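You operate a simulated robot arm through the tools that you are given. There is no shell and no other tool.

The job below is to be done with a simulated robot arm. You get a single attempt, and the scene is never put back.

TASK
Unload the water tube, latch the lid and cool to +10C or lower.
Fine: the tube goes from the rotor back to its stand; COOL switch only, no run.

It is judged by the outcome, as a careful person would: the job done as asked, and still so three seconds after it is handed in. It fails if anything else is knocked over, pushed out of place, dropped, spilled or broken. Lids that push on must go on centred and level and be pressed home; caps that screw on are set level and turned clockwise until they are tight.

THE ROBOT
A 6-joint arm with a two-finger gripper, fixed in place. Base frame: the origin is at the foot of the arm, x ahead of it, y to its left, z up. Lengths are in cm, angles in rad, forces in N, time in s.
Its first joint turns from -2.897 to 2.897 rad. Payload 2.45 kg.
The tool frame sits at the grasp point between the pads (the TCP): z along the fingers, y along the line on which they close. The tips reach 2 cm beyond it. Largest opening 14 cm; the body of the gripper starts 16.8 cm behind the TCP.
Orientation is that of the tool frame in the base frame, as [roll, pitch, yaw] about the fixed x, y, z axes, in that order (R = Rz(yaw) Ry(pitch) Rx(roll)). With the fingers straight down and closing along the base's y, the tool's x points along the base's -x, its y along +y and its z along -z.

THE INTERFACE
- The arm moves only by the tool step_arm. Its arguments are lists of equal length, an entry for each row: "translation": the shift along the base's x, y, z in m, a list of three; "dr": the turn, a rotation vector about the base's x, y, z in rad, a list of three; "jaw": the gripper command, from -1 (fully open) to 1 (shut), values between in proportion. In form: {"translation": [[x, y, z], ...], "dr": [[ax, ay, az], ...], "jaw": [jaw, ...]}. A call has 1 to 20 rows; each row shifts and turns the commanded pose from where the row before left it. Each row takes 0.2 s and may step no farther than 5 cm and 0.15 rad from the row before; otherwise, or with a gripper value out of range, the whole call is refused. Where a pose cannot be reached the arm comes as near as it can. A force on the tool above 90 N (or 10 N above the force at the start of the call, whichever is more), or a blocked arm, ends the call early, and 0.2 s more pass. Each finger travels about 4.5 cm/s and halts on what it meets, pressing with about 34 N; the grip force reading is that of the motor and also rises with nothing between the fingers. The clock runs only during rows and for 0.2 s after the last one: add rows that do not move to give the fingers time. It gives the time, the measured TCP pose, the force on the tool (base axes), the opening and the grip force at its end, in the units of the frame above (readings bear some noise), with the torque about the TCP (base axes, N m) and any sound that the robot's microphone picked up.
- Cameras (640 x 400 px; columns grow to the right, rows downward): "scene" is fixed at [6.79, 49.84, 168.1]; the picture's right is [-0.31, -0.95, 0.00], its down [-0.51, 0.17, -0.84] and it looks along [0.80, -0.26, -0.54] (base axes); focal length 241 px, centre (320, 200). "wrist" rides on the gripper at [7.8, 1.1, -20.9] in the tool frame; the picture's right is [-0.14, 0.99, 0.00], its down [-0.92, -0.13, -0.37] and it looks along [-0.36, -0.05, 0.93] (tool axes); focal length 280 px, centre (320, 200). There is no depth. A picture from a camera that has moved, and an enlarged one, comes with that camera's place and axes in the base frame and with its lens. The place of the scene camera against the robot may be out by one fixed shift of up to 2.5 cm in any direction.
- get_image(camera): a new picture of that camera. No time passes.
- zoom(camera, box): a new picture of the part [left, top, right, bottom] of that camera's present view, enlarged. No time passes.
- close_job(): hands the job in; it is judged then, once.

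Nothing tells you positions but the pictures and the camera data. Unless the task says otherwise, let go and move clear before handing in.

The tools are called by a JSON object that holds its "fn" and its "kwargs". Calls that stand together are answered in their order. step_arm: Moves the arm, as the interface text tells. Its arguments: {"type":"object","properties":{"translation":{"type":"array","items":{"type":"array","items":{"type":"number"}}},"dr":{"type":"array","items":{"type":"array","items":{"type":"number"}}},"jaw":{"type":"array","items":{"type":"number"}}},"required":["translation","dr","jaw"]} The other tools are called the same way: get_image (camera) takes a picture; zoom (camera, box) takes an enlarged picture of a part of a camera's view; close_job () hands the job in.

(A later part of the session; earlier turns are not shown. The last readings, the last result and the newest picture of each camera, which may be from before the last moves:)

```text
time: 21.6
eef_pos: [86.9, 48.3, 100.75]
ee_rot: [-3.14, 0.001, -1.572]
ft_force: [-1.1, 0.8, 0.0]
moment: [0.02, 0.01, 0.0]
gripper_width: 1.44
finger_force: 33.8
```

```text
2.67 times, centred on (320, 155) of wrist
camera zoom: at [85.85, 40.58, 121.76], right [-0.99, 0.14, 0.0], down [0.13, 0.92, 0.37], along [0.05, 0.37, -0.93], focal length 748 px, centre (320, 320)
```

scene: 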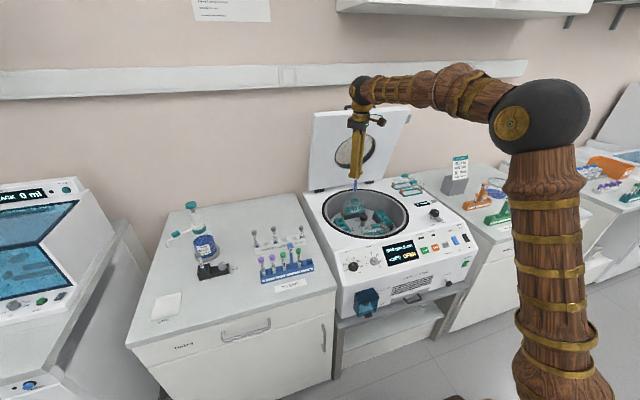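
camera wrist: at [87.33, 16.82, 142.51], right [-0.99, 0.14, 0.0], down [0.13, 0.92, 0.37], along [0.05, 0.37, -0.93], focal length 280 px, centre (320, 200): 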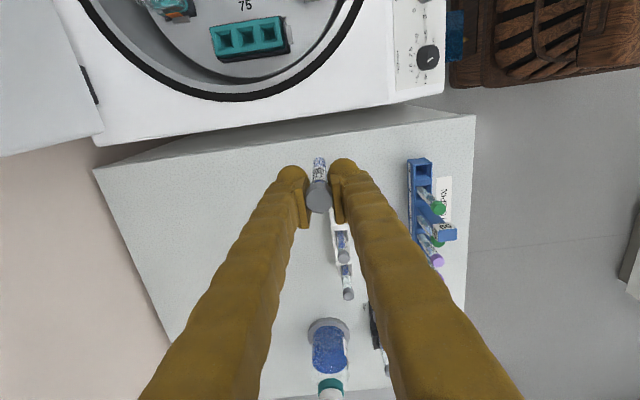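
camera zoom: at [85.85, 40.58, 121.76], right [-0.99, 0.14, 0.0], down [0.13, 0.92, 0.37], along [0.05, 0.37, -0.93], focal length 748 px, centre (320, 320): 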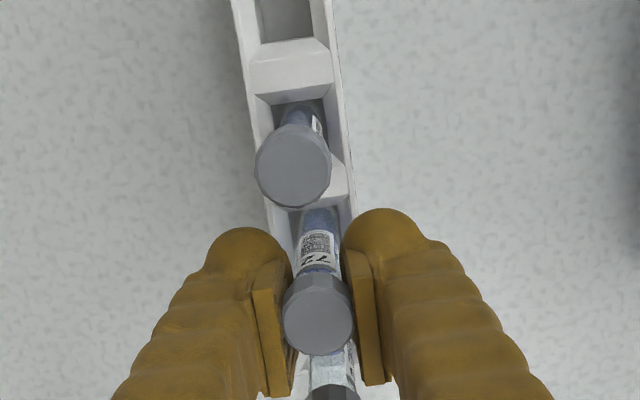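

It's moving freely now and the cap is nearly level with its neighbour. I'll go down until it seats.

{"fn": "step_arm", "kwargs": {"translation": [[0, 0.0003, -0.003], [0, 0, -0.003], [0, 0, -0.002], [0, 0, 0]], "dr": [[0, 0, 0], [0, 0, 0], [0, 0, 0], [0, 0, 0]], "jaw": [0.9, 0.9, 0.9, 0.9]}}

{"fn": "zoom", "kwargs": {"camera": "scene", "box": [225, 200, 315, 256]}}

{"fn": "zoom", "kwargs": {"camera": "wrist", "box": [200, 80, 440, 230]}}

```text
time: 22.6
eef_pos: [86.98, 48.56, 99.94]
ee_rot: [-3.14, 0.0, -1.573]
ft_force: [0.2, -0.2, 0.1]
moment: [0.01, 0.01, 0.01]
gripper_width: 1.45
finger_force: 34.2
```

```text
7.11 times, centred on (270, 228) of scene
camera zoom: at [6.79, 49.84, 168.1], right [-0.31, -0.95, 0.0], down [-0.51, 0.17, -0.84], along [0.8, -0.26, -0.54], focal length 1716 px, centre (676, 1)
```

zoom: 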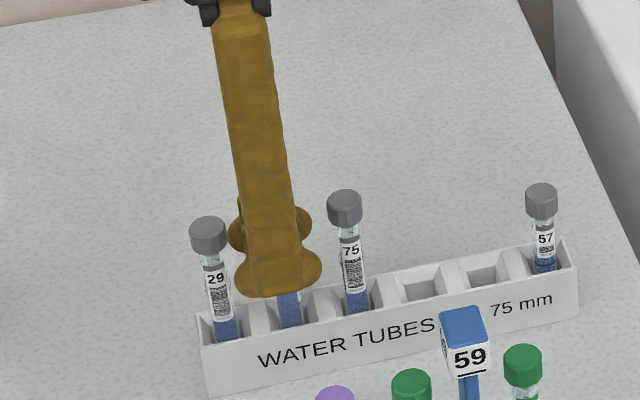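

```text
2.67 times, centred on (320, 155) of wrist
camera zoom: at [85.87, 40.68, 120.98], right [-0.99, 0.14, 0.0], down [0.13, 0.92, 0.37], along [0.05, 0.37, -0.93], focal length 748 px, centre (320, 320)
```

zoom: 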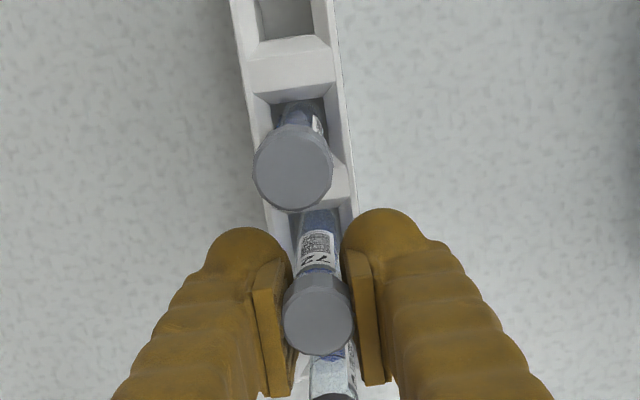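

There's still no seating force, so I'll continue downward in small steps.

{"fn": "step_arm", "kwargs": {"translation": [[0, 0, -0.002], [0, 0, -0.002], [0, 0, -0.002], [0, 0, -0.002], [0, 0, 0]], "dr": [[0, 0, 0], [0, 0, 0], [0, 0, 0], [0, 0, 0], [0, 0, 0]], "jaw": [0.9, 0.9, 0.9, 0.9, 0.9]}}

{"fn": "zoom", "kwargs": {"camera": "scene", "box": [225, 200, 315, 256]}}

{"fn": "zoom", "kwargs": {"camera": "wrist", "box": [200, 80, 440, 230]}}

```text
time: 23.8
eef_pos: [86.75, 48.49, 99.37]
ee_rot: [3.141, 0.001, -1.572]
ft_force: [0.8, 2.0, 28.1]
moment: [0.07, -0.08, 0.02]
gripper_width: 1.42
finger_force: 34.1
```

```text
7.11 times, centred on (270, 228) of scene
camera zoom: at [6.79, 49.84, 168.1], right [-0.31, -0.95, 0.0], down [-0.51, 0.17, -0.84], along [0.8, -0.26, -0.54], focal length 1716 px, centre (676, 1)
```

zoom: 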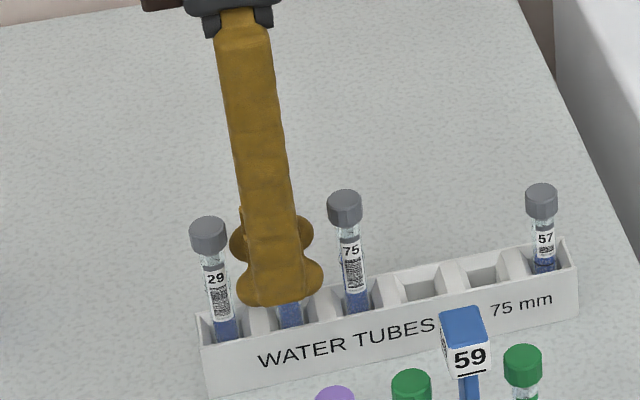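

```text
2.67 times, centred on (320, 155) of wrist
camera zoom: at [85.82, 40.65, 120.27], right [-0.99, 0.14, 0.0], down [0.13, 0.92, 0.37], along [0.05, 0.37, -0.93], focal length 748 px, centre (320, 320)
```

zoom: 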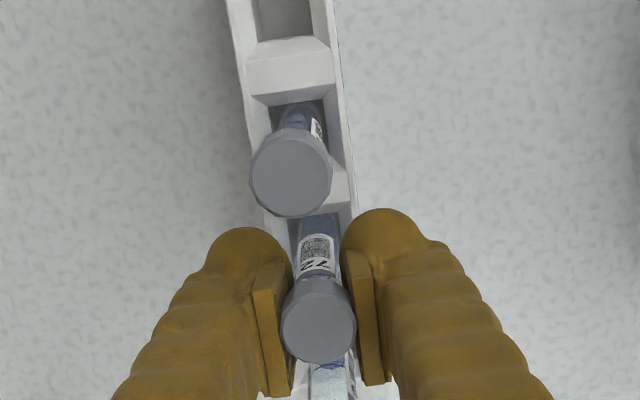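

The tube is seated; the upward force rose to 28 N at z 99.4. I'll relieve the pressure and open the fingers a little.

{"fn": "step_arm", "kwargs": {"translation": [[0, 0, 0.002], [0, 0, 0], [0, 0, 0], [0, 0, 0], [0, 0, 0], [0, 0, 0]], "dr": [[0, 0, 0], [0, 0, 0], [0, 0, 0], [0, 0, 0], [0, 0, 0], [0, 0, 0]], "jaw": [0.9, 0.8, 0.7, 0.6, 0.45, 0.4]}}

{"fn": "zoom", "kwargs": {"camera": "scene", "box": [225, 200, 315, 256]}}

{"fn": "zoom", "kwargs": {"camera": "wrist", "box": [200, 80, 440, 230]}}

```text
time: 25.2
eef_pos: [86.83, 48.59, 99.41]
ee_rot: [-3.141, 0.002, -1.571]
ft_force: [-0.2, -0.7, 0.3]
moment: [0.02, 0.03, 0.03]
gripper_width: 4.18
finger_force: 0.1
```

```text
7.11 times, centred on (270, 228) of scene
camera zoom: at [6.79, 49.84, 168.1], right [-0.31, -0.95, 0.0], down [-0.51, 0.17, -0.84], along [0.8, -0.26, -0.54], focal length 1716 px, centre (676, 1)
```

zoom: 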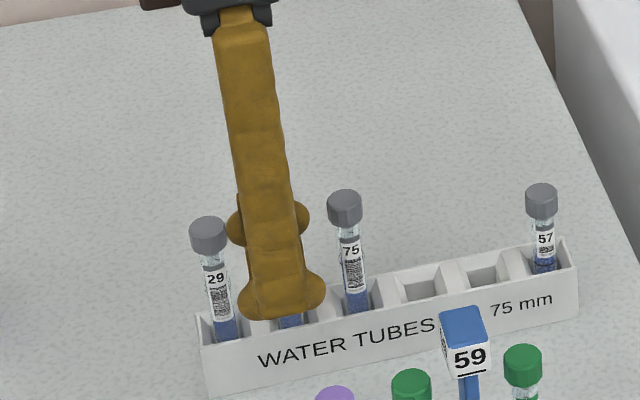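

```text
2.67 times, centred on (320, 155) of wrist
camera zoom: at [85.83, 40.71, 120.38], right [-0.99, 0.14, 0.0], down [0.13, 0.92, 0.37], along [0.05, 0.37, -0.93], focal length 748 px, centre (320, 320)
```

zoom: 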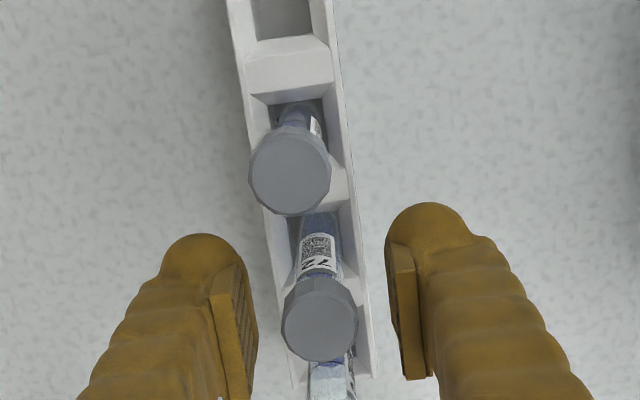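

The tube stands freely in slot 2. I'll rise straight up and confirm it stays.

{"fn": "step_arm", "kwargs": {"translation": [[0, 0, 0.01], [0, 0, 0.02], [0, 0, 0.03], [0, 0, 0.04], [0, 0, 0.04], [0, 0, 0.04], [0, 0, 0.04]], "dr": [[0, 0, 0], [0, 0, 0], [0, 0, 0], [0, 0, 0], [0, 0, 0], [0, 0, 0], [0, 0, 0]], "jaw": [0.4, 0.4, 0.4, 0.4, 0.4, 0.4, 0.4]}}

{"fn": "zoom", "kwargs": {"camera": "scene", "box": [225, 200, 315, 256]}}

{"fn": "get_image", "kwargs": {"camera": "scene"}}

{"fn": "zoom", "kwargs": {"camera": "scene", "box": [290, 100, 440, 220]}}

```text
time: 26.8
eef_pos: [87.06, 48.52, 121.23]
ee_rot: [3.141, 0.002, -1.573]
ft_force: [0.4, 0.0, -0.3]
moment: [-0.05, 0.05, -0.02]
gripper_width: 4.2
finger_force: 0.1
```

```text
7.11 times, centred on (270, 228) of scene
camera zoom: at [6.79, 49.84, 168.1], right [-0.31, -0.95, 0.0], down [-0.51, 0.17, -0.84], along [0.8, -0.26, -0.54], focal length 1716 px, centre (676, 1)
```

zoom: 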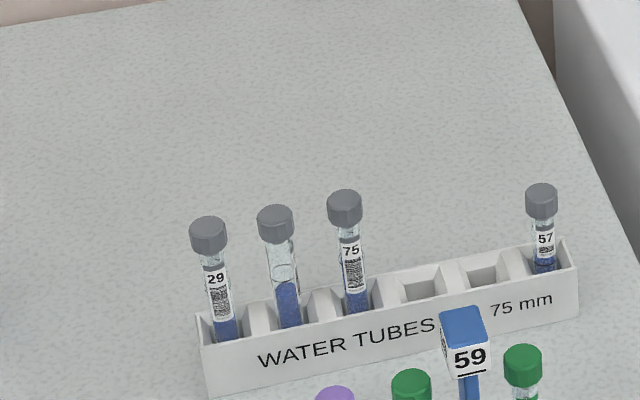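

```text
taken
```

scene: 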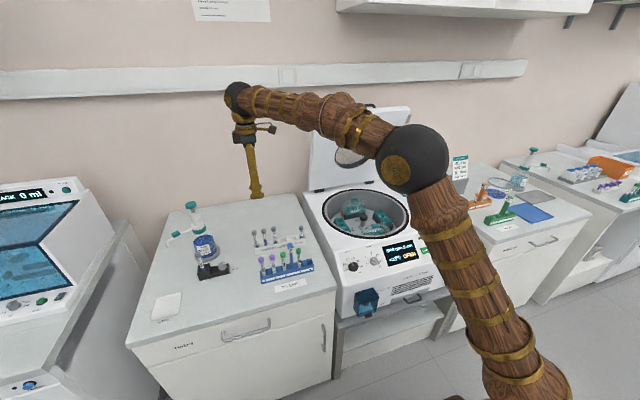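

```text
3.33 times, centred on (365, 160) of scene
camera zoom: at [6.79, 49.84, 168.1], right [-0.31, -0.95, 0.0], down [-0.51, 0.17, -0.84], along [0.8, -0.26, -0.54], focal length 804 px, centre (170, 333)
```

zoom: 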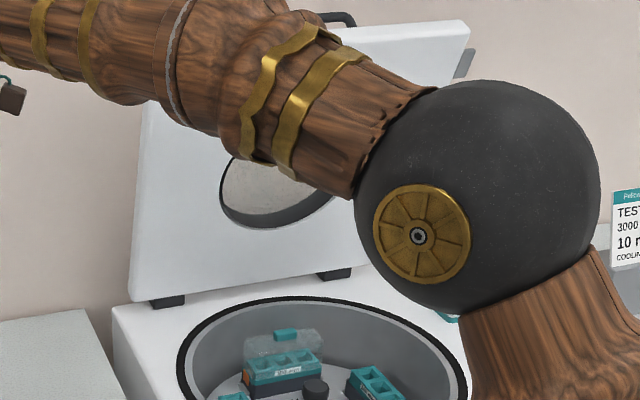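

Tube 72 is now standing in slot 2 and nothing else there has moved. Next is the lid: I estimate it leans forward at about 65°, hinge near x 124, z 93, top edge near x 106, z 135. I'll back the arm off and turn it to look at the lid and handle.

{"fn": "step_arm", "kwargs": {"translation": [[-0.02, -0.03, 0.025], [-0.02, -0.04, 0.02], [-0.02, -0.04, 0.02], [-0.02, -0.04, 0.02], [-0.02, -0.04, 0.02], [-0.02, -0.04, 0.02], [-0.02, -0.04, 0.02], [-0.02, -0.04, 0.02], [-0.02, -0.04, 0.02], [-0.02, -0.04, 0.02], [-0.02, -0.04, 0], [0, -0.04, 0], [0, -0.02, 0]], "dr": [[0, 0, -0.125], [0, 0, -0.125], [0, 0, -0.125], [0, 0, -0.125], [0, 0, -0.125], [0, 0, -0.125], [0, 0, -0.125], [0, 0, -0.125], [0, 0, -0.125], [0, 0, -0.125], [0, 0, -0.125], [0, 0, -0.125], [0, 0, -0.07]], "jaw": [0.4, 0.4, 0.4, 0.4, 0.4, 0.4, 0.4, 0.4, 0.4, 0.4, 0.4, 0.4, 0.4]}}

{"fn": "get_image", "kwargs": {"camera": "wrist"}}

{"fn": "zoom", "kwargs": {"camera": "scene", "box": [295, 105, 435, 205]}}

```text
time: 29.6
eef_pos: [64.68, -0.49, 141.99]
ee_rot: [3.141, 0.001, 3.14]
ft_force: [0.5, 0.5, 0.2]
moment: [0.01, -0.03, -0.01]
gripper_width: 4.2
finger_force: 0.1
```

```text
taken
camera wrist: at [56.91, 0.6, 163.01], right [0.14, 0.99, 0.0], down [0.92, -0.13, 0.37], along [0.37, -0.05, -0.93], focal length 280 px, centre (320, 200)
```

wrist: 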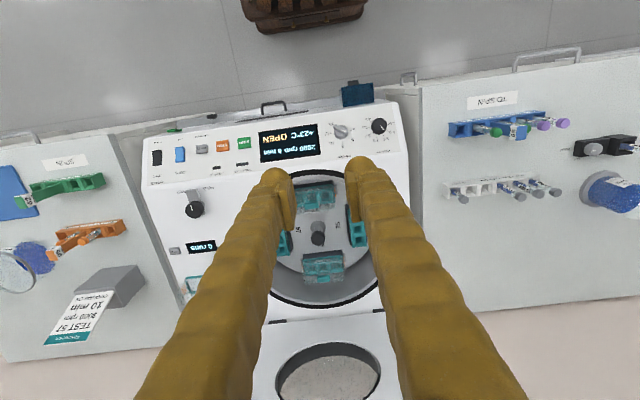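

```text
4.00 times, centred on (365, 155) of scene
camera zoom: at [6.79, 49.84, 168.1], right [-0.31, -0.95, 0.0], down [-0.51, 0.17, -0.84], along [0.8, -0.26, -0.54], focal length 965 px, centre (140, 380)
```

zoom: 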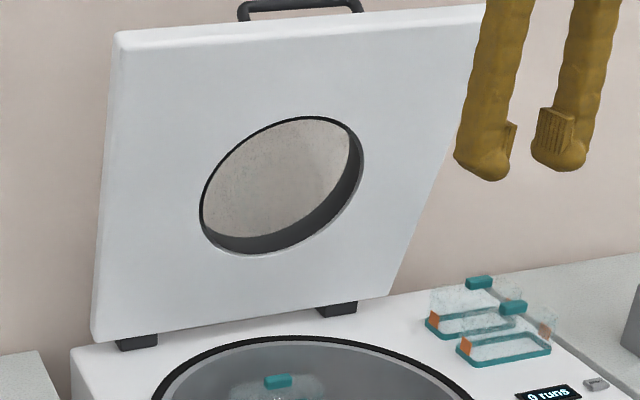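

I'll tilt the gripper to look further forward at the lid and its handle.

{"fn": "step_arm", "kwargs": {"translation": [[0, 0, 0], [0, 0, 0], [0, 0, 0], [0, 0, 0], [0, 0, 0]], "dr": [[0, -0.14, 0], [0, -0.14, 0], [0, -0.14, 0], [0, -0.14, 0], [0, -0.14, 0]], "jaw": [-0.5, -1, -1, -1, -1]}}

{"fn": "get_image", "kwargs": {"camera": "wrist"}}

{"fn": "get_image", "kwargs": {"camera": "scene"}}

```text
time: 30.8
eef_pos: [65.04, -0.5, 141.83]
ee_rot: [3.14, 0.701, 3.14]
ft_force: [0.3, 0.2, -0.4]
moment: [-0.05, 0.03, 0.02]
gripper_width: 14.0
finger_force: 0.1
```

```text
taken
camera wrist: at [45.51, 0.58, 152.85], right [0.11, 0.99, 0.09], down [0.46, -0.13, 0.88], along [0.88, -0.05, -0.47], focal length 280 px, centre (320, 200)
```

wrist: 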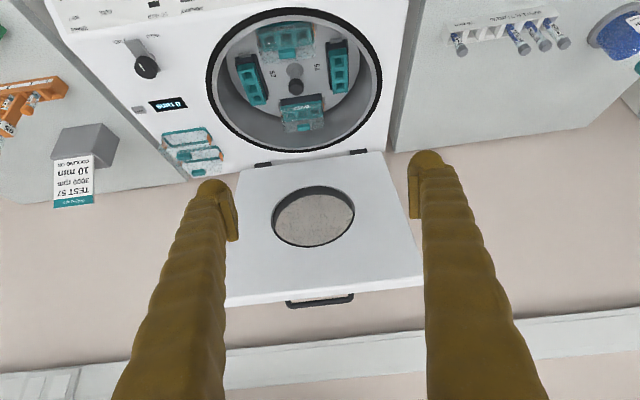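

```text
taken
```

scene: 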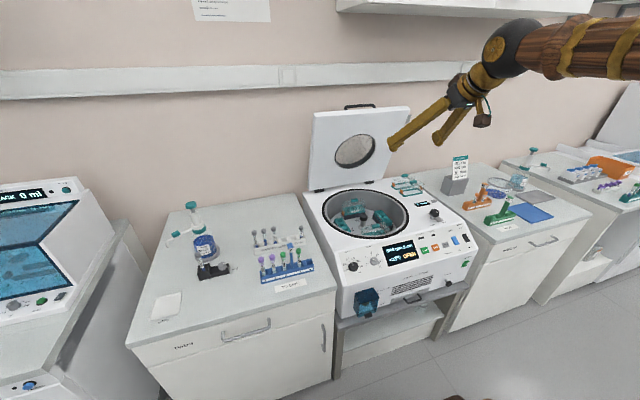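

The lid is now more upright than at the start: its top edge is near x 111, z 141, and the handle bar is near (113, -6, 142.6). The arm must have nudged it back while I lifted the tube. I'll zoom in on the handle and catch.

{"fn": "zoom", "kwargs": {"camera": "wrist", "box": [220, 250, 430, 340]}}

{"fn": "zoom", "kwargs": {"camera": "scene", "box": [305, 95, 425, 170]}}

{"fn": "zoom", "kwargs": {"camera": "wrist", "box": [110, 10, 250, 110]}}

{"fn": "zoom", "kwargs": {"camera": "scene", "box": [330, 180, 470, 280]}}

```text
3.05 times, centred on (325, 295) of wrist
camera zoom: at [45.51, 0.58, 152.85], right [0.11, 0.99, 0.09], down [0.46, -0.13, 0.88], along [0.88, -0.05, -0.47], focal length 854 px, centre (305, -90)
```

zoom: 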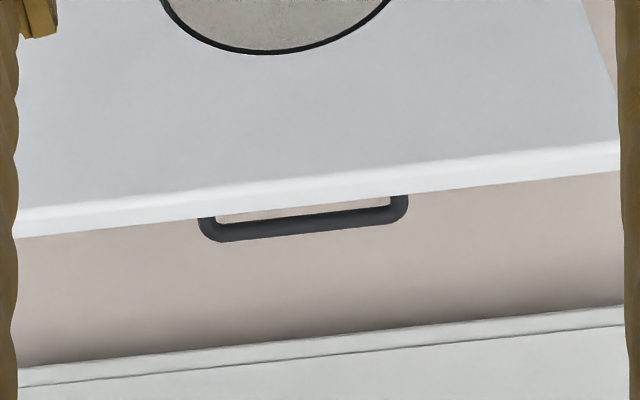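

```text
5.33 times, centred on (365, 132) of scene
camera zoom: at [6.79, 49.84, 168.1], right [-0.31, -0.95, 0.0], down [-0.51, 0.17, -0.84], along [0.8, -0.26, -0.54], focal length 1287 px, centre (80, 560)
```

zoom: 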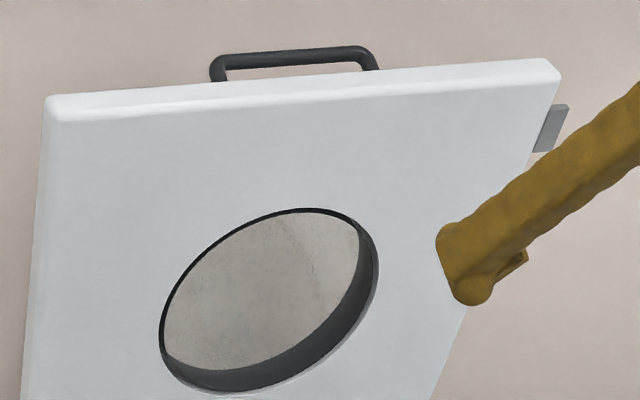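

```text
4.00 times, centred on (180, 60) of wrist
camera zoom: at [45.51, 0.58, 152.85], right [0.11, 0.99, 0.09], down [0.46, -0.13, 0.88], along [0.88, -0.05, -0.47], focal length 1122 px, centre (880, 760)
```

zoom: 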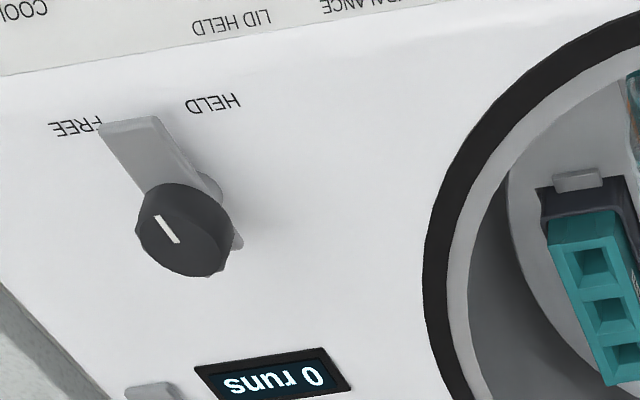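

```text
4.00 times, centred on (400, 230) of scene
camera zoom: at [6.79, 49.84, 168.1], right [-0.31, -0.95, 0.0], down [-0.51, 0.17, -0.84], along [0.8, -0.26, -0.54], focal length 965 px, centre (0, 80)
```

zoom: 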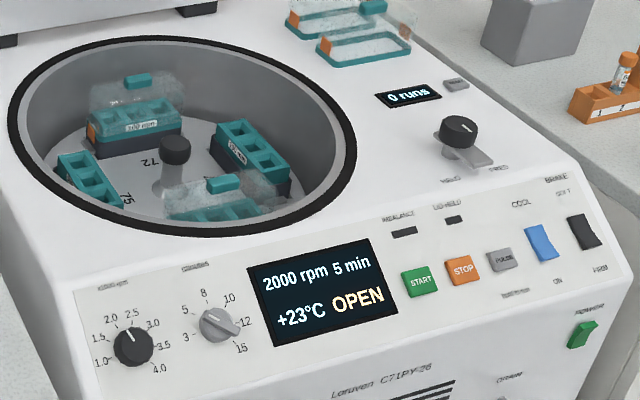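

The handle is a loop on the lid's outer face, spanning y of about -14 to +2, and a catch tab sits on the lid's right edge. I'll straighten the tool, close the fingers, and test whether I can reach behind the top of the lid at about y +7, clear of the handle.

{"fn": "step_arm", "kwargs": {"translation": [[0, 0.015, 0.03], [0, 0.015, 0.03], [0, 0.015, 0.03], [0, 0.015, 0.03], [0, 0.015, 0.03], [0.04, 0, 0.01], [0.04, 0, 0], [0.04, 0, 0], [0.04, 0, 0], [0.04, 0, 0], [0.04, 0, 0], [0.04, 0, 0], [0.04, 0, 0], [0, 0, 0]], "dr": [[0, 0.14, 0], [0, 0.14, 0], [0, 0.14, 0], [0, 0.14, 0], [0, 0.14, 0], [0, 0, 0], [0, 0, 0], [0, 0, 0], [0, 0, 0], [0, 0, 0], [0, 0, 0], [0, 0, 0], [0, 0, 0], [0, 0, 0]], "jaw": [0, 0.5, 0.98, 0.98, 0.98, 0.98, 0.98, 0.98, 0.98, 0.98, 0.98, 0.98, 0.98, 0.98]}}

{"fn": "get_image", "kwargs": {"camera": "wrist"}}

{"fn": "get_image", "kwargs": {"camera": "scene"}}

```text
time: 33.8
eef_pos: [90.79, 6.32, 146.55]
ee_rot: [-3.14, 0.01, 3.138]
ft_force: [-0.1, -0.2, 0.5]
moment: [-0.02, -0.02, -0.01]
gripper_width: 0.02
finger_force: 29.6
out of reach, approached as far as the arm can: row 6, 7, 8, 9, 10, 11, 12, 13
```

```text
taken
camera wrist: at [82.91, 7.45, 167.41], right [0.14, 0.99, 0.0], down [0.92, -0.13, 0.38], along [0.37, -0.05, -0.93], focal length 280 px, centre (320, 200)
```

wrist: 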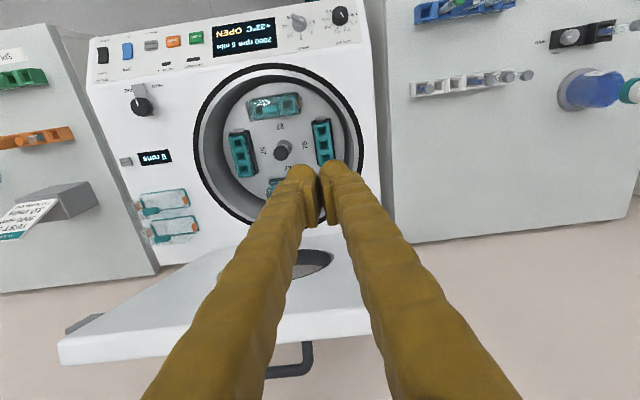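

```text
taken
```

scene: 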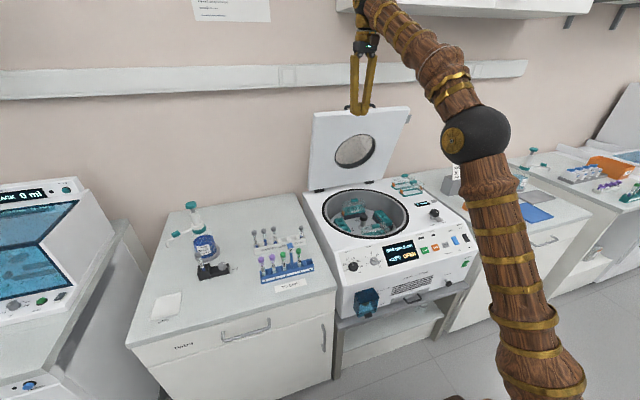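

Pointing straight down I can't reach far enough at this height, so I need a forward-tilted tool to hook over the top of the lid. I'll back off and tilt about 1.1 rad first.

{"fn": "step_arm", "kwargs": {"translation": [[-0.04, 0, 0], [-0.04, 0, 0], [-0.04, 0, 0], [-0.04, 0, 0], [0, 0, 0], [0, 0, 0], [0, 0, 0], [0, 0, 0], [0, 0, 0]], "dr": [[0, 0, 0], [0, -0.14, 0], [0, -0.14, 0], [0, -0.14, 0], [0, -0.14, 0], [0, -0.14, 0], [0, -0.14, 0], [0, -0.14, 0], [0, -0.14, 0]], "jaw": [0.98, 0.98, 0.98, 0.98, 0.98, 0.98, 0.98, 0.98, 0.98]}}

{"fn": "get_image", "kwargs": {"camera": "wrist"}}

```text
time: 35.8
eef_pos: [74.69, 6.54, 146.44]
ee_rot: [3.137, 1.124, 3.138]
ft_force: [-0.7, 0.6, 0.1]
moment: [-0.01, 0.02, -0.01]
gripper_width: 0.01
finger_force: 29.1
```

```text
taken
camera wrist: at [52.51, 7.54, 148.46], right [0.06, 0.99, 0.13], down [0.07, -0.13, 0.99], along [1.0, -0.05, -0.07], focal length 280 px, centre (320, 200)
```

wrist: 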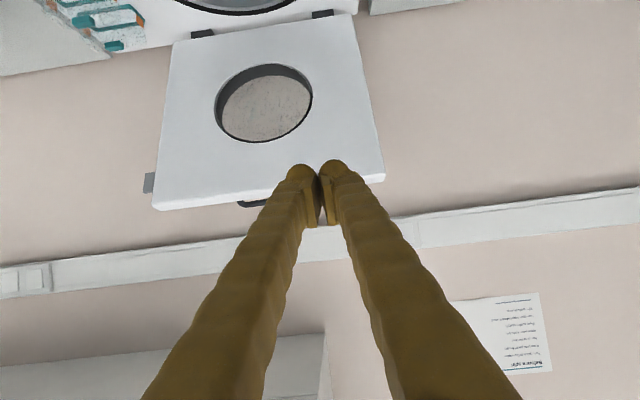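

The lid's top edge is confirmed at z of about 142. I'll raise slightly and move forward over it in stages.

{"fn": "step_arm", "kwargs": {"translation": [[0.03, 0.001, 0.015], [0.04, 0, 0.015], [0.04, 0, 0], [0.04, 0, 0], [0.04, 0, 0], [0.04, 0, 0], [0.04, 0, 0], [0.04, 0, 0], [0, 0, 0]], "dr": [[0, 0, 0], [0, 0, 0], [0, 0, 0], [0, 0, 0], [0, 0, 0], [0, 0, 0], [0, 0, 0], [0, 0, 0], [0, 0, 0]], "jaw": [0.98, 0.98, 0.98, 0.98, 0.98, 0.98, 0.98, 0.98, 0.98]}}

{"fn": "get_image", "kwargs": {"camera": "wrist"}}

{"fn": "zoom", "kwargs": {"camera": "scene", "box": [290, 60, 450, 200]}}

```text
time: 37.8
eef_pos: [105.68, 6.59, 149.23]
ee_rot: [3.139, 1.121, 3.138]
ft_force: [-0.4, 0.5, 0.7]
moment: [0.01, 0.03, -0.01]
gripper_width: 0.04
finger_force: 29.1
```

```text
taken
camera wrist: at [83.66, 7.65, 151.39], right [0.06, 0.99, 0.13], down [0.07, -0.13, 0.99], along [1.0, -0.05, -0.08], focal length 280 px, centre (320, 200)
```

wrist: 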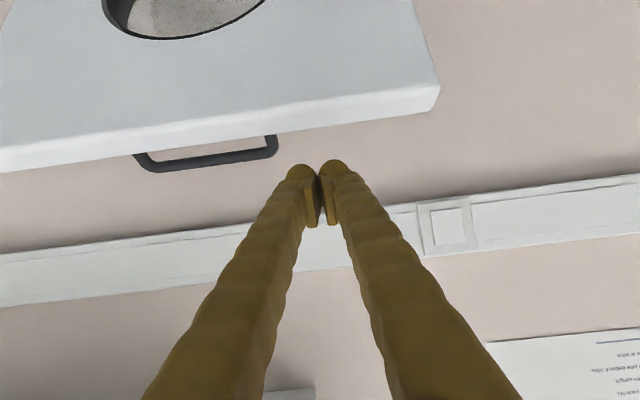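

```text
2.86 times, centred on (370, 130) of scene
camera zoom: at [6.79, 49.84, 168.1], right [-0.31, -0.95, 0.0], down [-0.51, 0.17, -0.84], along [0.8, -0.26, -0.54], focal length 689 px, centre (177, 400)
```

zoom: 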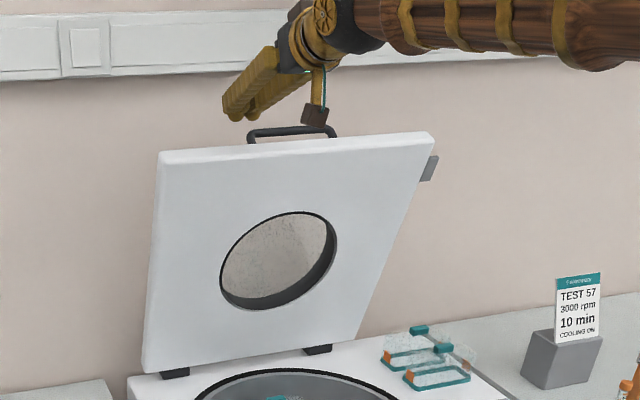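

Reach works at this tilt. I'll advance over the edge, staying clear of the wall, and then lower behind the lid.

{"fn": "step_arm", "kwargs": {"translation": [[0.04, 0.005, 0], [0.04, 0, 0], [0.04, 0, 0], [0.02, 0, 0], [0, 0, -0.02], [0, 0, 0]], "dr": [[0, 0, 0], [0, 0, 0], [0, 0, 0], [0, 0, 0], [0, 0, 0], [0, 0, 0]], "jaw": [0.98, 0.98, 0.98, 0.98, 0.98, 0.98]}}

{"fn": "get_image", "kwargs": {"camera": "wrist"}}

{"fn": "zoom", "kwargs": {"camera": "scene", "box": [290, 60, 450, 200]}}

```text
time: 39.2
eef_pos: [119.67, 6.93, 147.39]
ee_rot: [3.137, 1.121, 3.139]
ft_force: [-0.1, 1.2, -1.1]
moment: [-0.01, -0.01, 0.02]
gripper_width: 0.01
finger_force: 28.8
```

```text
taken
camera wrist: at [97.37, 8.1, 149.51], right [0.06, 0.99, 0.13], down [0.07, -0.13, 0.99], along [1.0, -0.05, -0.08], focal length 280 px, centre (320, 200)
```

wrist: 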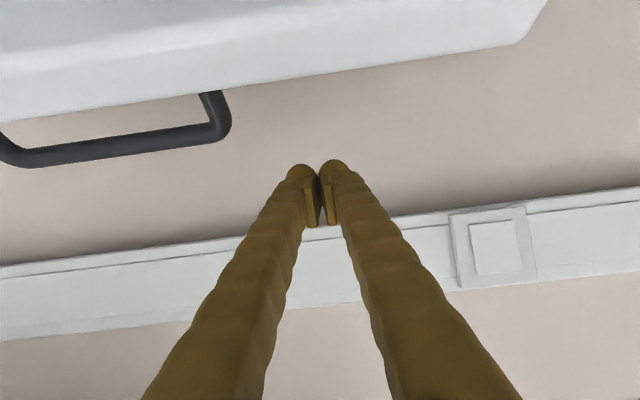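

```text
2.86 times, centred on (370, 130) of scene
camera zoom: at [6.79, 49.84, 168.1], right [-0.31, -0.95, 0.0], down [-0.51, 0.17, -0.84], along [0.8, -0.26, -0.54], focal length 689 px, centre (177, 400)
```

zoom: 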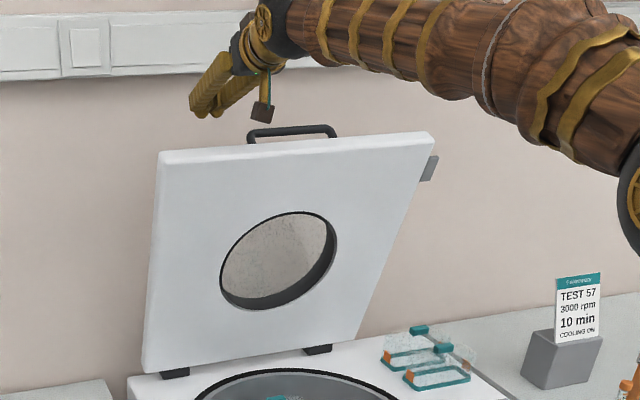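

The fingertips are beyond the lid's top edge, which is at about x 112. I'll lower to z 141 behind it, then pull back gently.

{"fn": "step_arm", "kwargs": {"translation": [[0, 0, -0.02], [0, 0, -0.02], [0, 0, -0.02], [0, 0, 0]], "dr": [[0, 0, 0], [0, 0, 0], [0, 0, 0], [0, 0, 0]], "jaw": [0.98, 0.98, 0.98, 0.98]}}

{"fn": "get_image", "kwargs": {"camera": "wrist"}}

{"fn": "zoom", "kwargs": {"camera": "scene", "box": [290, 60, 450, 200]}}

```text
time: 40.2
eef_pos: [119.8, 7.06, 141.46]
ee_rot: [3.139, 1.12, 3.138]
ft_force: [1.5, -0.2, -1.3]
moment: [-0.01, 0.0, -0.02]
gripper_width: 0.0
finger_force: 29.9
```

```text
taken
camera wrist: at [97.65, 8.17, 143.55], right [0.06, 0.99, 0.13], down [0.07, -0.13, 0.99], along [1.0, -0.05, -0.08], focal length 280 px, centre (320, 200)
```

wrist: 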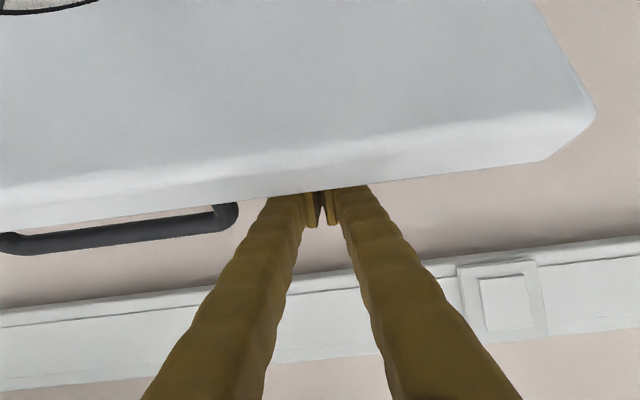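

```text
2.86 times, centred on (370, 130) of scene
camera zoom: at [6.79, 49.84, 168.1], right [-0.31, -0.95, 0.0], down [-0.51, 0.17, -0.84], along [0.8, -0.26, -0.54], focal length 689 px, centre (177, 400)
```

zoom: 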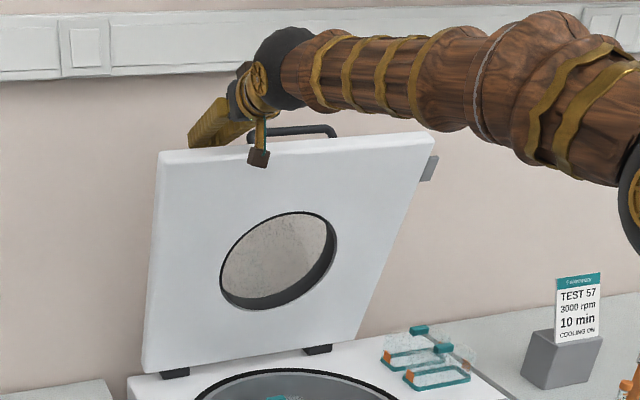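

The fingertips are behind the lid. Now I'll pull back gently along the lid's arc and watch the force.

{"fn": "step_arm", "kwargs": {"translation": [[-0.015, 0, -0.003], [-0.015, 0, -0.004], [-0.015, 0, -0.004], [-0.015, 0, -0.005], [-0.015, 0, -0.005], [0, 0, 0]], "dr": [[0, 0, 0], [0, 0, 0], [0, 0, 0], [0, 0, 0], [0, 0, 0], [0, 0, 0]], "jaw": [0.98, 0.98, 0.98, 0.98, 0.98, 0.98]}}

{"fn": "get_image", "kwargs": {"camera": "wrist"}}

{"fn": "zoom", "kwargs": {"camera": "scene", "box": [290, 60, 450, 200]}}

```text
time: 41.6
eef_pos: [112.32, 7.1, 139.17]
ee_rot: [3.138, 1.119, 3.14]
ft_force: [-0.3, 0.2, 3.7]
moment: [-0.1, 0.2, -0.06]
gripper_width: 0.0
finger_force: 29.7
```

```text
taken
camera wrist: at [90.06, 8.2, 141.4], right [0.06, 0.99, 0.13], down [0.07, -0.13, 0.99], along [1.0, -0.05, -0.08], focal length 280 px, centre (320, 200)
```

wrist: 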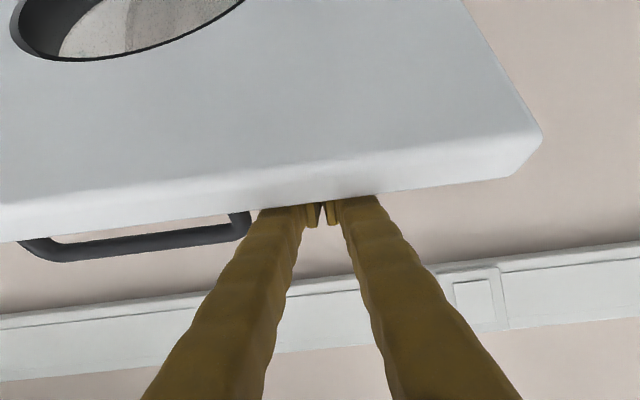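

```text
2.86 times, centred on (370, 130) of scene
camera zoom: at [6.79, 49.84, 168.1], right [-0.31, -0.95, 0.0], down [-0.51, 0.17, -0.84], along [0.8, -0.26, -0.54], focal length 689 px, centre (177, 400)
```

zoom: 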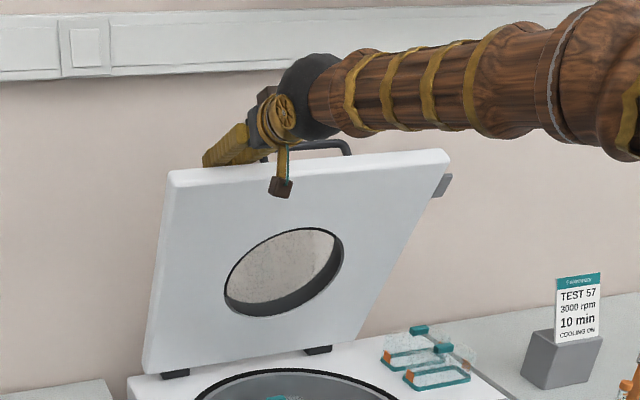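

The lid follows with only about 4 N. I'll keep going along the arc.

{"fn": "step_arm", "kwargs": {"translation": [[-0.015, 0, -0.006], [-0.015, 0, -0.007], [-0.015, 0, -0.007], [-0.015, 0, -0.008], [-0.015, 0, -0.009], [-0.015, 0, -0.01], [0, 0, 0]], "dr": [[0, 0, 0], [0, 0, 0], [0, 0, 0], [0, 0, 0], [0, 0, 0], [0, 0, 0], [0, 0, 0]], "jaw": [0.98, 0.98, 0.98, 0.98, 0.98, 0.98, 0.98]}}

{"fn": "get_image", "kwargs": {"camera": "wrist"}}

{"fn": "zoom", "kwargs": {"camera": "scene", "box": [290, 60, 450, 200]}}

```text
time: 43.2
eef_pos: [103.22, 6.96, 134.65]
ee_rot: [3.138, 1.123, 3.138]
ft_force: [0.4, 0.8, 2.2]
moment: [-0.05, 0.15, 0.0]
gripper_width: 0.0
finger_force: 30.1
```

```text
taken
camera wrist: at [81.04, 8.19, 136.77], right [0.06, 0.99, 0.13], down [0.07, -0.13, 0.99], along [1.0, -0.05, -0.08], focal length 280 px, centre (320, 200)
```

wrist: 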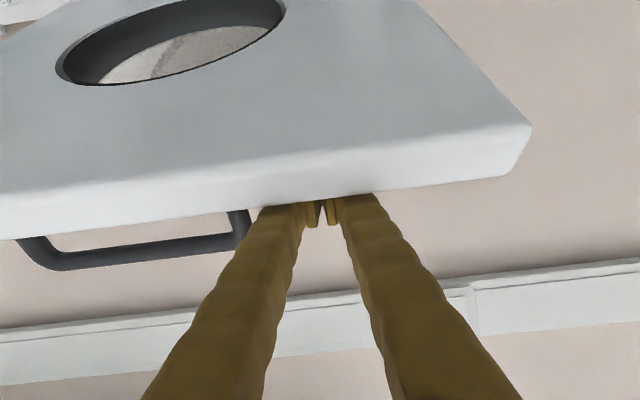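

```text
2.86 times, centred on (370, 130) of scene
camera zoom: at [6.79, 49.84, 168.1], right [-0.31, -0.95, 0.0], down [-0.51, 0.17, -0.84], along [0.8, -0.26, -0.54], focal length 689 px, centre (177, 400)
```

zoom: 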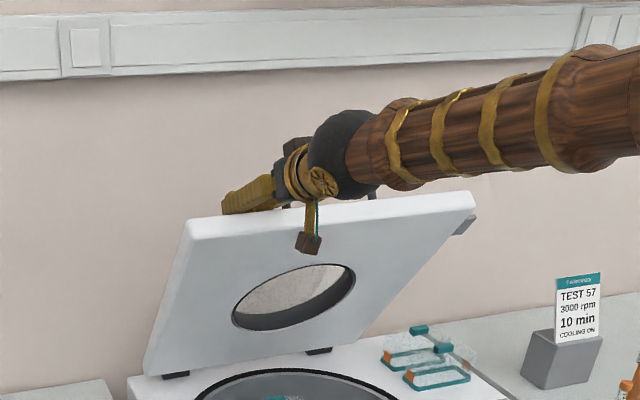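

The lid is at about 57° and moving smoothly. I'll continue down the arc to about 40°.

{"fn": "step_arm", "kwargs": {"translation": [[-0.014, 0, -0.011], [-0.014, 0, -0.012], [-0.014, 0, -0.013], [-0.014, 0, -0.014], [-0.014, 0, -0.015], [-0.013, 0, -0.016], [-0.012, 0, -0.016], [0, 0, 0]], "dr": [[0, 0, 0], [0, 0, 0], [0, 0, 0], [0, 0, 0], [0, 0, 0], [0, 0, 0], [0, 0, 0], [0, 0, 0]], "jaw": [0.98, 0.98, 0.98, 0.98, 0.98, 0.98, 0.98, 0.98]}}

{"fn": "get_image", "kwargs": {"camera": "wrist"}}

{"fn": "zoom", "kwargs": {"camera": "scene", "box": [290, 90, 450, 230]}}

```text
time: 45.0
eef_pos: [93.68, 6.97, 124.81]
ee_rot: [3.138, 1.12, 3.136]
ft_force: [0.3, -0.4, -0.5]
moment: [0.01, 0.0, -0.03]
gripper_width: 0.0
finger_force: 29.5
```

```text
taken
camera wrist: at [71.57, 8.12, 126.98], right [0.06, 0.99, 0.13], down [0.07, -0.13, 0.99], along [1.0, -0.05, -0.08], focal length 280 px, centre (320, 200)
```

wrist: 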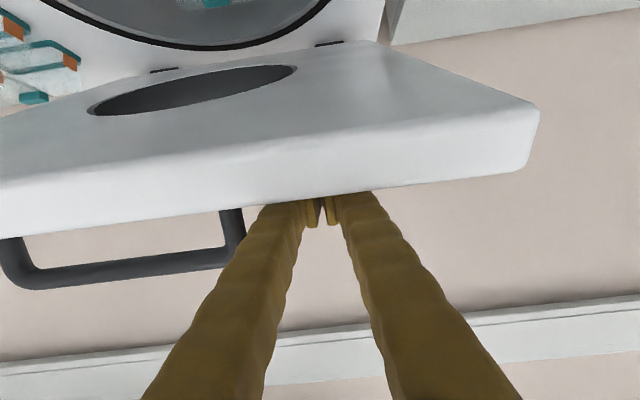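

```text
2.86 times, centred on (370, 160) of scene
camera zoom: at [6.79, 49.84, 168.1], right [-0.31, -0.95, 0.0], down [-0.51, 0.17, -0.84], along [0.8, -0.26, -0.54], focal length 689 px, centre (177, 314)
```

zoom: 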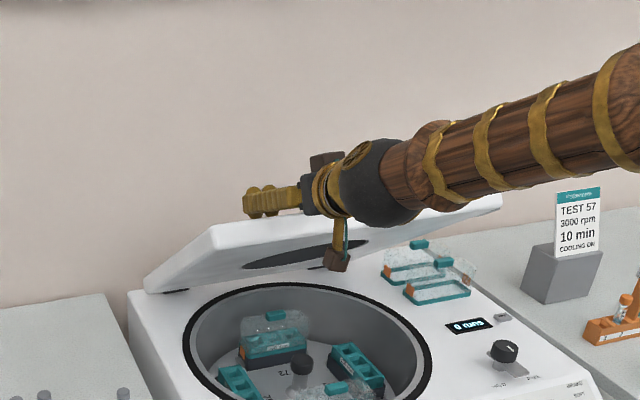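

The lid is now at about 30–35° and the contact force is zero. I'll pause briefly to see whether the lid holds its position.

{"fn": "step_arm", "kwargs": {"translation": [[0, 0, 0], [0, 0, 0]], "dr": [[0, 0, 0], [0, 0, 0]], "jaw": [0.98, 0.98]}}

{"fn": "get_image", "kwargs": {"camera": "wrist"}}

{"fn": "zoom", "kwargs": {"camera": "scene", "box": [290, 90, 450, 230]}}

```text
time: 45.6
eef_pos: [93.78, 6.9, 124.86]
ee_rot: [3.138, 1.121, 3.137]
ft_force: [0.1, 0.6, -0.1]
moment: [-0.04, 0.03, -0.01]
gripper_width: 0.0
finger_force: 29.9
```

```text
taken
camera wrist: at [71.58, 8.12, 126.99], right [0.06, 0.99, 0.13], down [0.07, -0.13, 0.99], along [1.0, -0.05, -0.08], focal length 280 px, centre (320, 200)
```

wrist: 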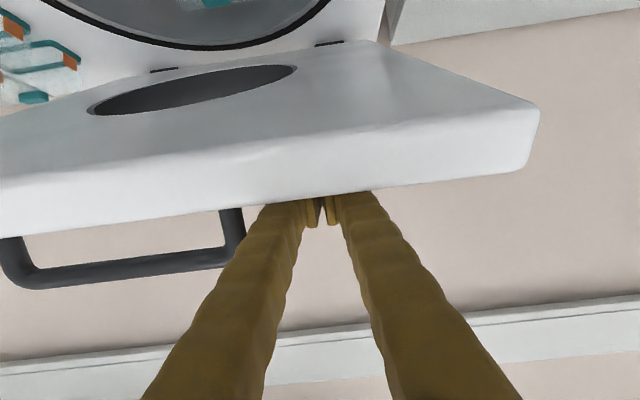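

```text
2.86 times, centred on (370, 160) of scene
camera zoom: at [6.79, 49.84, 168.1], right [-0.31, -0.95, 0.0], down [-0.51, 0.17, -0.84], along [0.8, -0.26, -0.54], focal length 689 px, centre (177, 314)
```

zoom: 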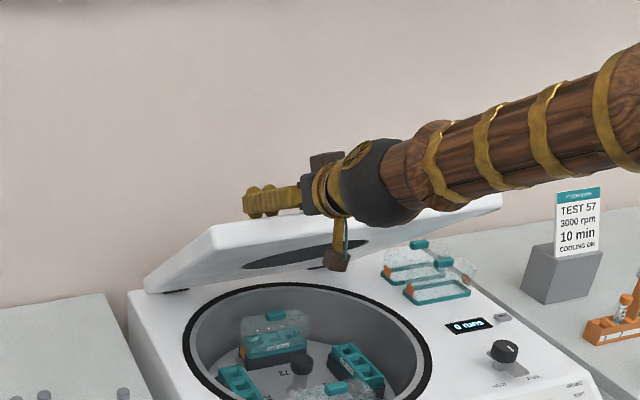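

The lid stays where I leave it, so its hinge has friction. I'll lift off, straighten the tool to vertical, and then press down from above near the front edge.

{"fn": "step_arm", "kwargs": {"translation": [[0, 0, 0.03], [0, 0, 0.03], [0, 0, 0.01], [-0.005, 0, 0], [-0.005, 0, 0], [-0.005, 0, 0], [-0.005, 0, 0], [-0.005, 0, 0], [-0.005, 0, 0], [-0.005, 0, 0], [0, 0, 0]], "dr": [[0, 0, 0], [0, 0, 0], [0, 0.14, 0], [0, 0.14, 0], [0, 0.14, 0], [0, 0.14, 0], [0, 0.14, 0], [0, 0.14, 0], [0, 0.14, 0], [0, 0.14, 0], [0, 0, 0]], "jaw": [0.98, 0.98, 0.98, 0.98, 0.98, 0.98, 0.98, 0.98, 0.98, 0.98, 0.98]}}

{"fn": "get_image", "kwargs": {"camera": "wrist"}}

{"fn": "zoom", "kwargs": {"camera": "scene", "box": [290, 90, 450, 230]}}

```text
time: 48.0
eef_pos: [90.29, 6.02, 131.71]
ee_rot: [-3.109, 0.087, 3.139]
ft_force: [-0.2, -0.4, -0.4]
moment: [0.02, 0.0, 0.02]
gripper_width: 0.0
finger_force: 29.5
out of reach, approached as far as the arm can: row 3
```

```text
taken
camera wrist: at [80.86, 7.84, 151.87], right [0.14, 0.99, -0.02], down [0.88, -0.12, 0.45], along [0.44, -0.08, -0.89], focal length 280 px, centre (320, 200)
```

wrist: 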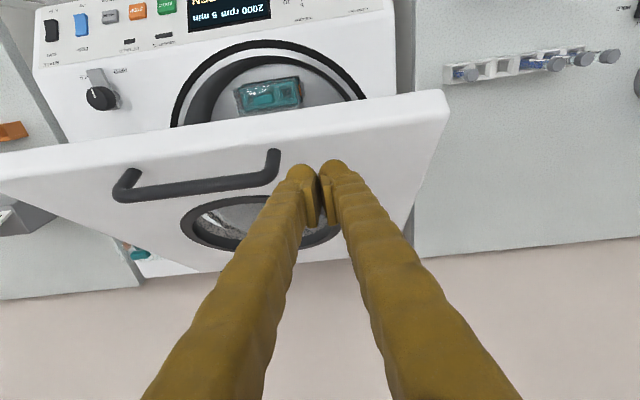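

```text
2.86 times, centred on (370, 160) of scene
camera zoom: at [6.79, 49.84, 168.1], right [-0.31, -0.95, 0.0], down [-0.51, 0.17, -0.84], along [0.8, -0.26, -0.54], focal length 689 px, centre (177, 314)
```

zoom: 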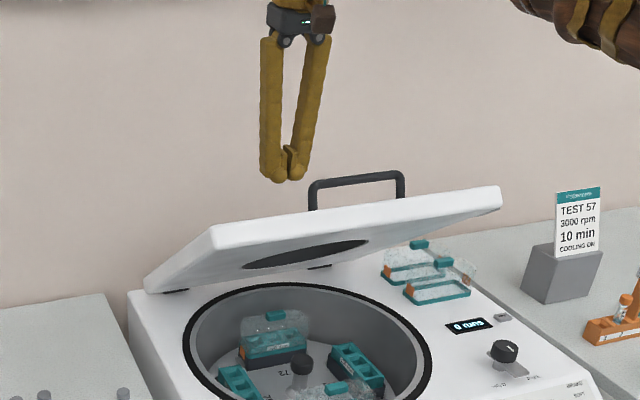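

The lid is at about 30°. I'll true up the tool and press down at about (86, 7.5), clear of the handle and window, closing it gradually.

{"fn": "step_arm", "kwargs": {"translation": [[-0.02, 0.008, 0], [-0.022, 0.007, 0], [0, 0, -0.02], [0, 0, -0.02], [0, 0, -0.02], [0, 0, -0.015], [0, 0, -0.015], [0, 0, -0.015], [0, 0, -0.015], [0, 0, -0.015], [0, 0, -0.015], [0, 0, -0.015], [0, 0, 0]], "dr": [[0.016, 0.04, 0], [0.016, 0.047, 0], [0, 0, 0], [0, 0, 0], [0, 0, 0], [0, 0, 0], [0, 0, 0], [0, 0, 0], [0, 0, 0], [0, 0, 0], [0, 0, 0], [0, 0, 0], [0, 0, 0]], "jaw": [0.98, 0.98, 0.98, 0.98, 0.98, 0.98, 0.98, 0.98, 0.98, 0.98, 0.98, 0.98, 0.98]}}

{"fn": "get_image", "kwargs": {"camera": "wrist"}}

{"fn": "zoom", "kwargs": {"camera": "scene", "box": [290, 120, 480, 260]}}

```text
time: 50.8
eef_pos: [86.27, 7.5, 114.97]
ee_rot: [3.142, 0.002, 3.137]
ft_force: [0.3, 1.0, 0.0]
moment: [0.01, -0.02, -0.04]
gripper_width: 0.0
finger_force: 28.6
```

```text
taken
camera wrist: at [78.55, 8.66, 136.04], right [0.14, 0.99, 0.0], down [0.92, -0.13, 0.37], along [0.37, -0.05, -0.93], focal length 280 px, centre (320, 200)
```

wrist: 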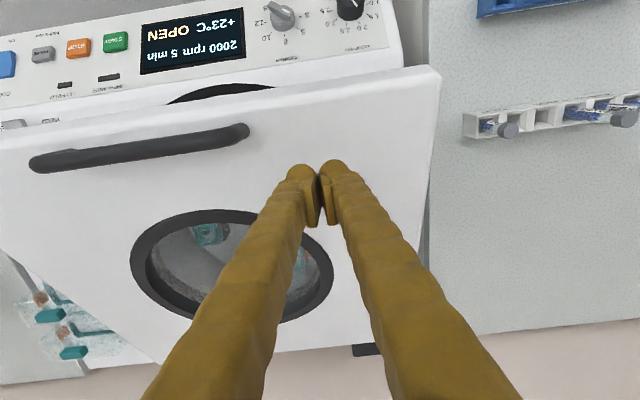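

```text
2.86 times, centred on (385, 190) of scene
camera zoom: at [6.79, 49.84, 168.1], right [-0.31, -0.95, 0.0], down [-0.51, 0.17, -0.84], along [0.8, -0.26, -0.54], focal length 689 px, centre (134, 229)
```

zoom: 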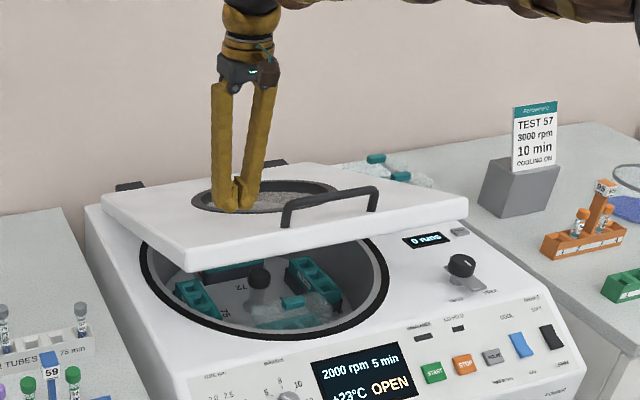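

The lid is nearly down now. I'll keep pressing slowly until it seats.

{"fn": "step_arm", "kwargs": {"translation": [[0, 0, -0.012], [0, 0, -0.012], [0, 0, -0.012], [0, 0, -0.012], [0, 0, -0.012], [0, 0, -0.01], [0, 0, -0.01], [0, 0, -0.01], [0, 0, 0]], "dr": [[0, 0, 0], [0, 0, 0], [0, 0, 0], [0, 0, 0], [0, 0, 0], [0, 0, 0], [0, 0, 0], [0, 0, 0], [0, 0, 0]], "jaw": [0.98, 0.98, 0.98, 0.98, 0.98, 0.98, 0.98, 0.98, 0.98]}}

{"fn": "get_image", "kwargs": {"camera": "wrist"}}

{"fn": "zoom", "kwargs": {"camera": "scene", "box": [290, 120, 480, 260]}}

```text
time: 52.8
eef_pos: [86.25, 7.6, 106.21]
ee_rot: [-3.142, 0.003, 3.135]
ft_force: [0.1, 0.4, -0.5]
moment: [0.01, 0.01, 0.02]
gripper_width: 0.0
finger_force: 29.5
```

```text
taken
camera wrist: at [78.5, 8.7, 127.16], right [0.14, 0.99, 0.0], down [0.92, -0.13, 0.37], along [0.37, -0.05, -0.93], focal length 280 px, centre (320, 200)
```

wrist: 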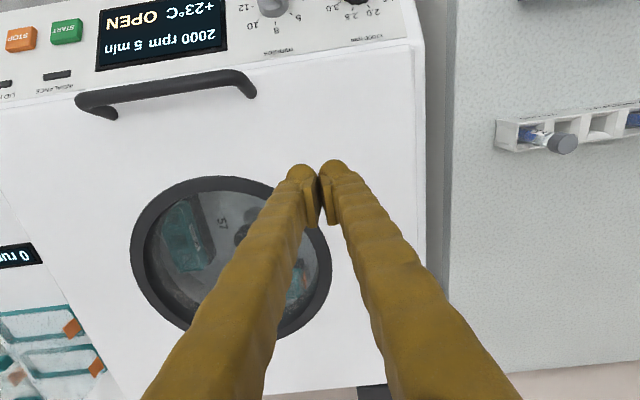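

```text
2.86 times, centred on (385, 190) of scene
camera zoom: at [6.79, 49.84, 168.1], right [-0.31, -0.95, 0.0], down [-0.51, 0.17, -0.84], along [0.8, -0.26, -0.54], focal length 689 px, centre (134, 229)
```

zoom: 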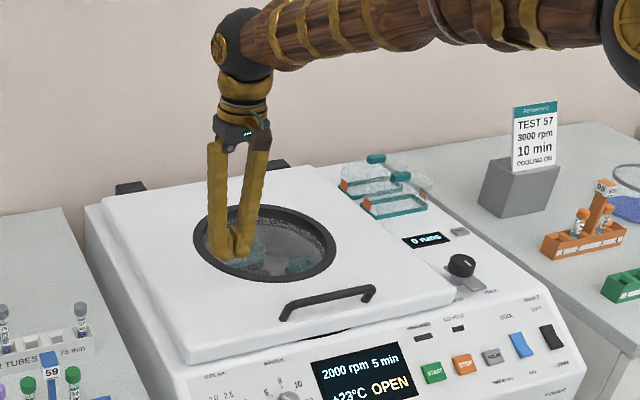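

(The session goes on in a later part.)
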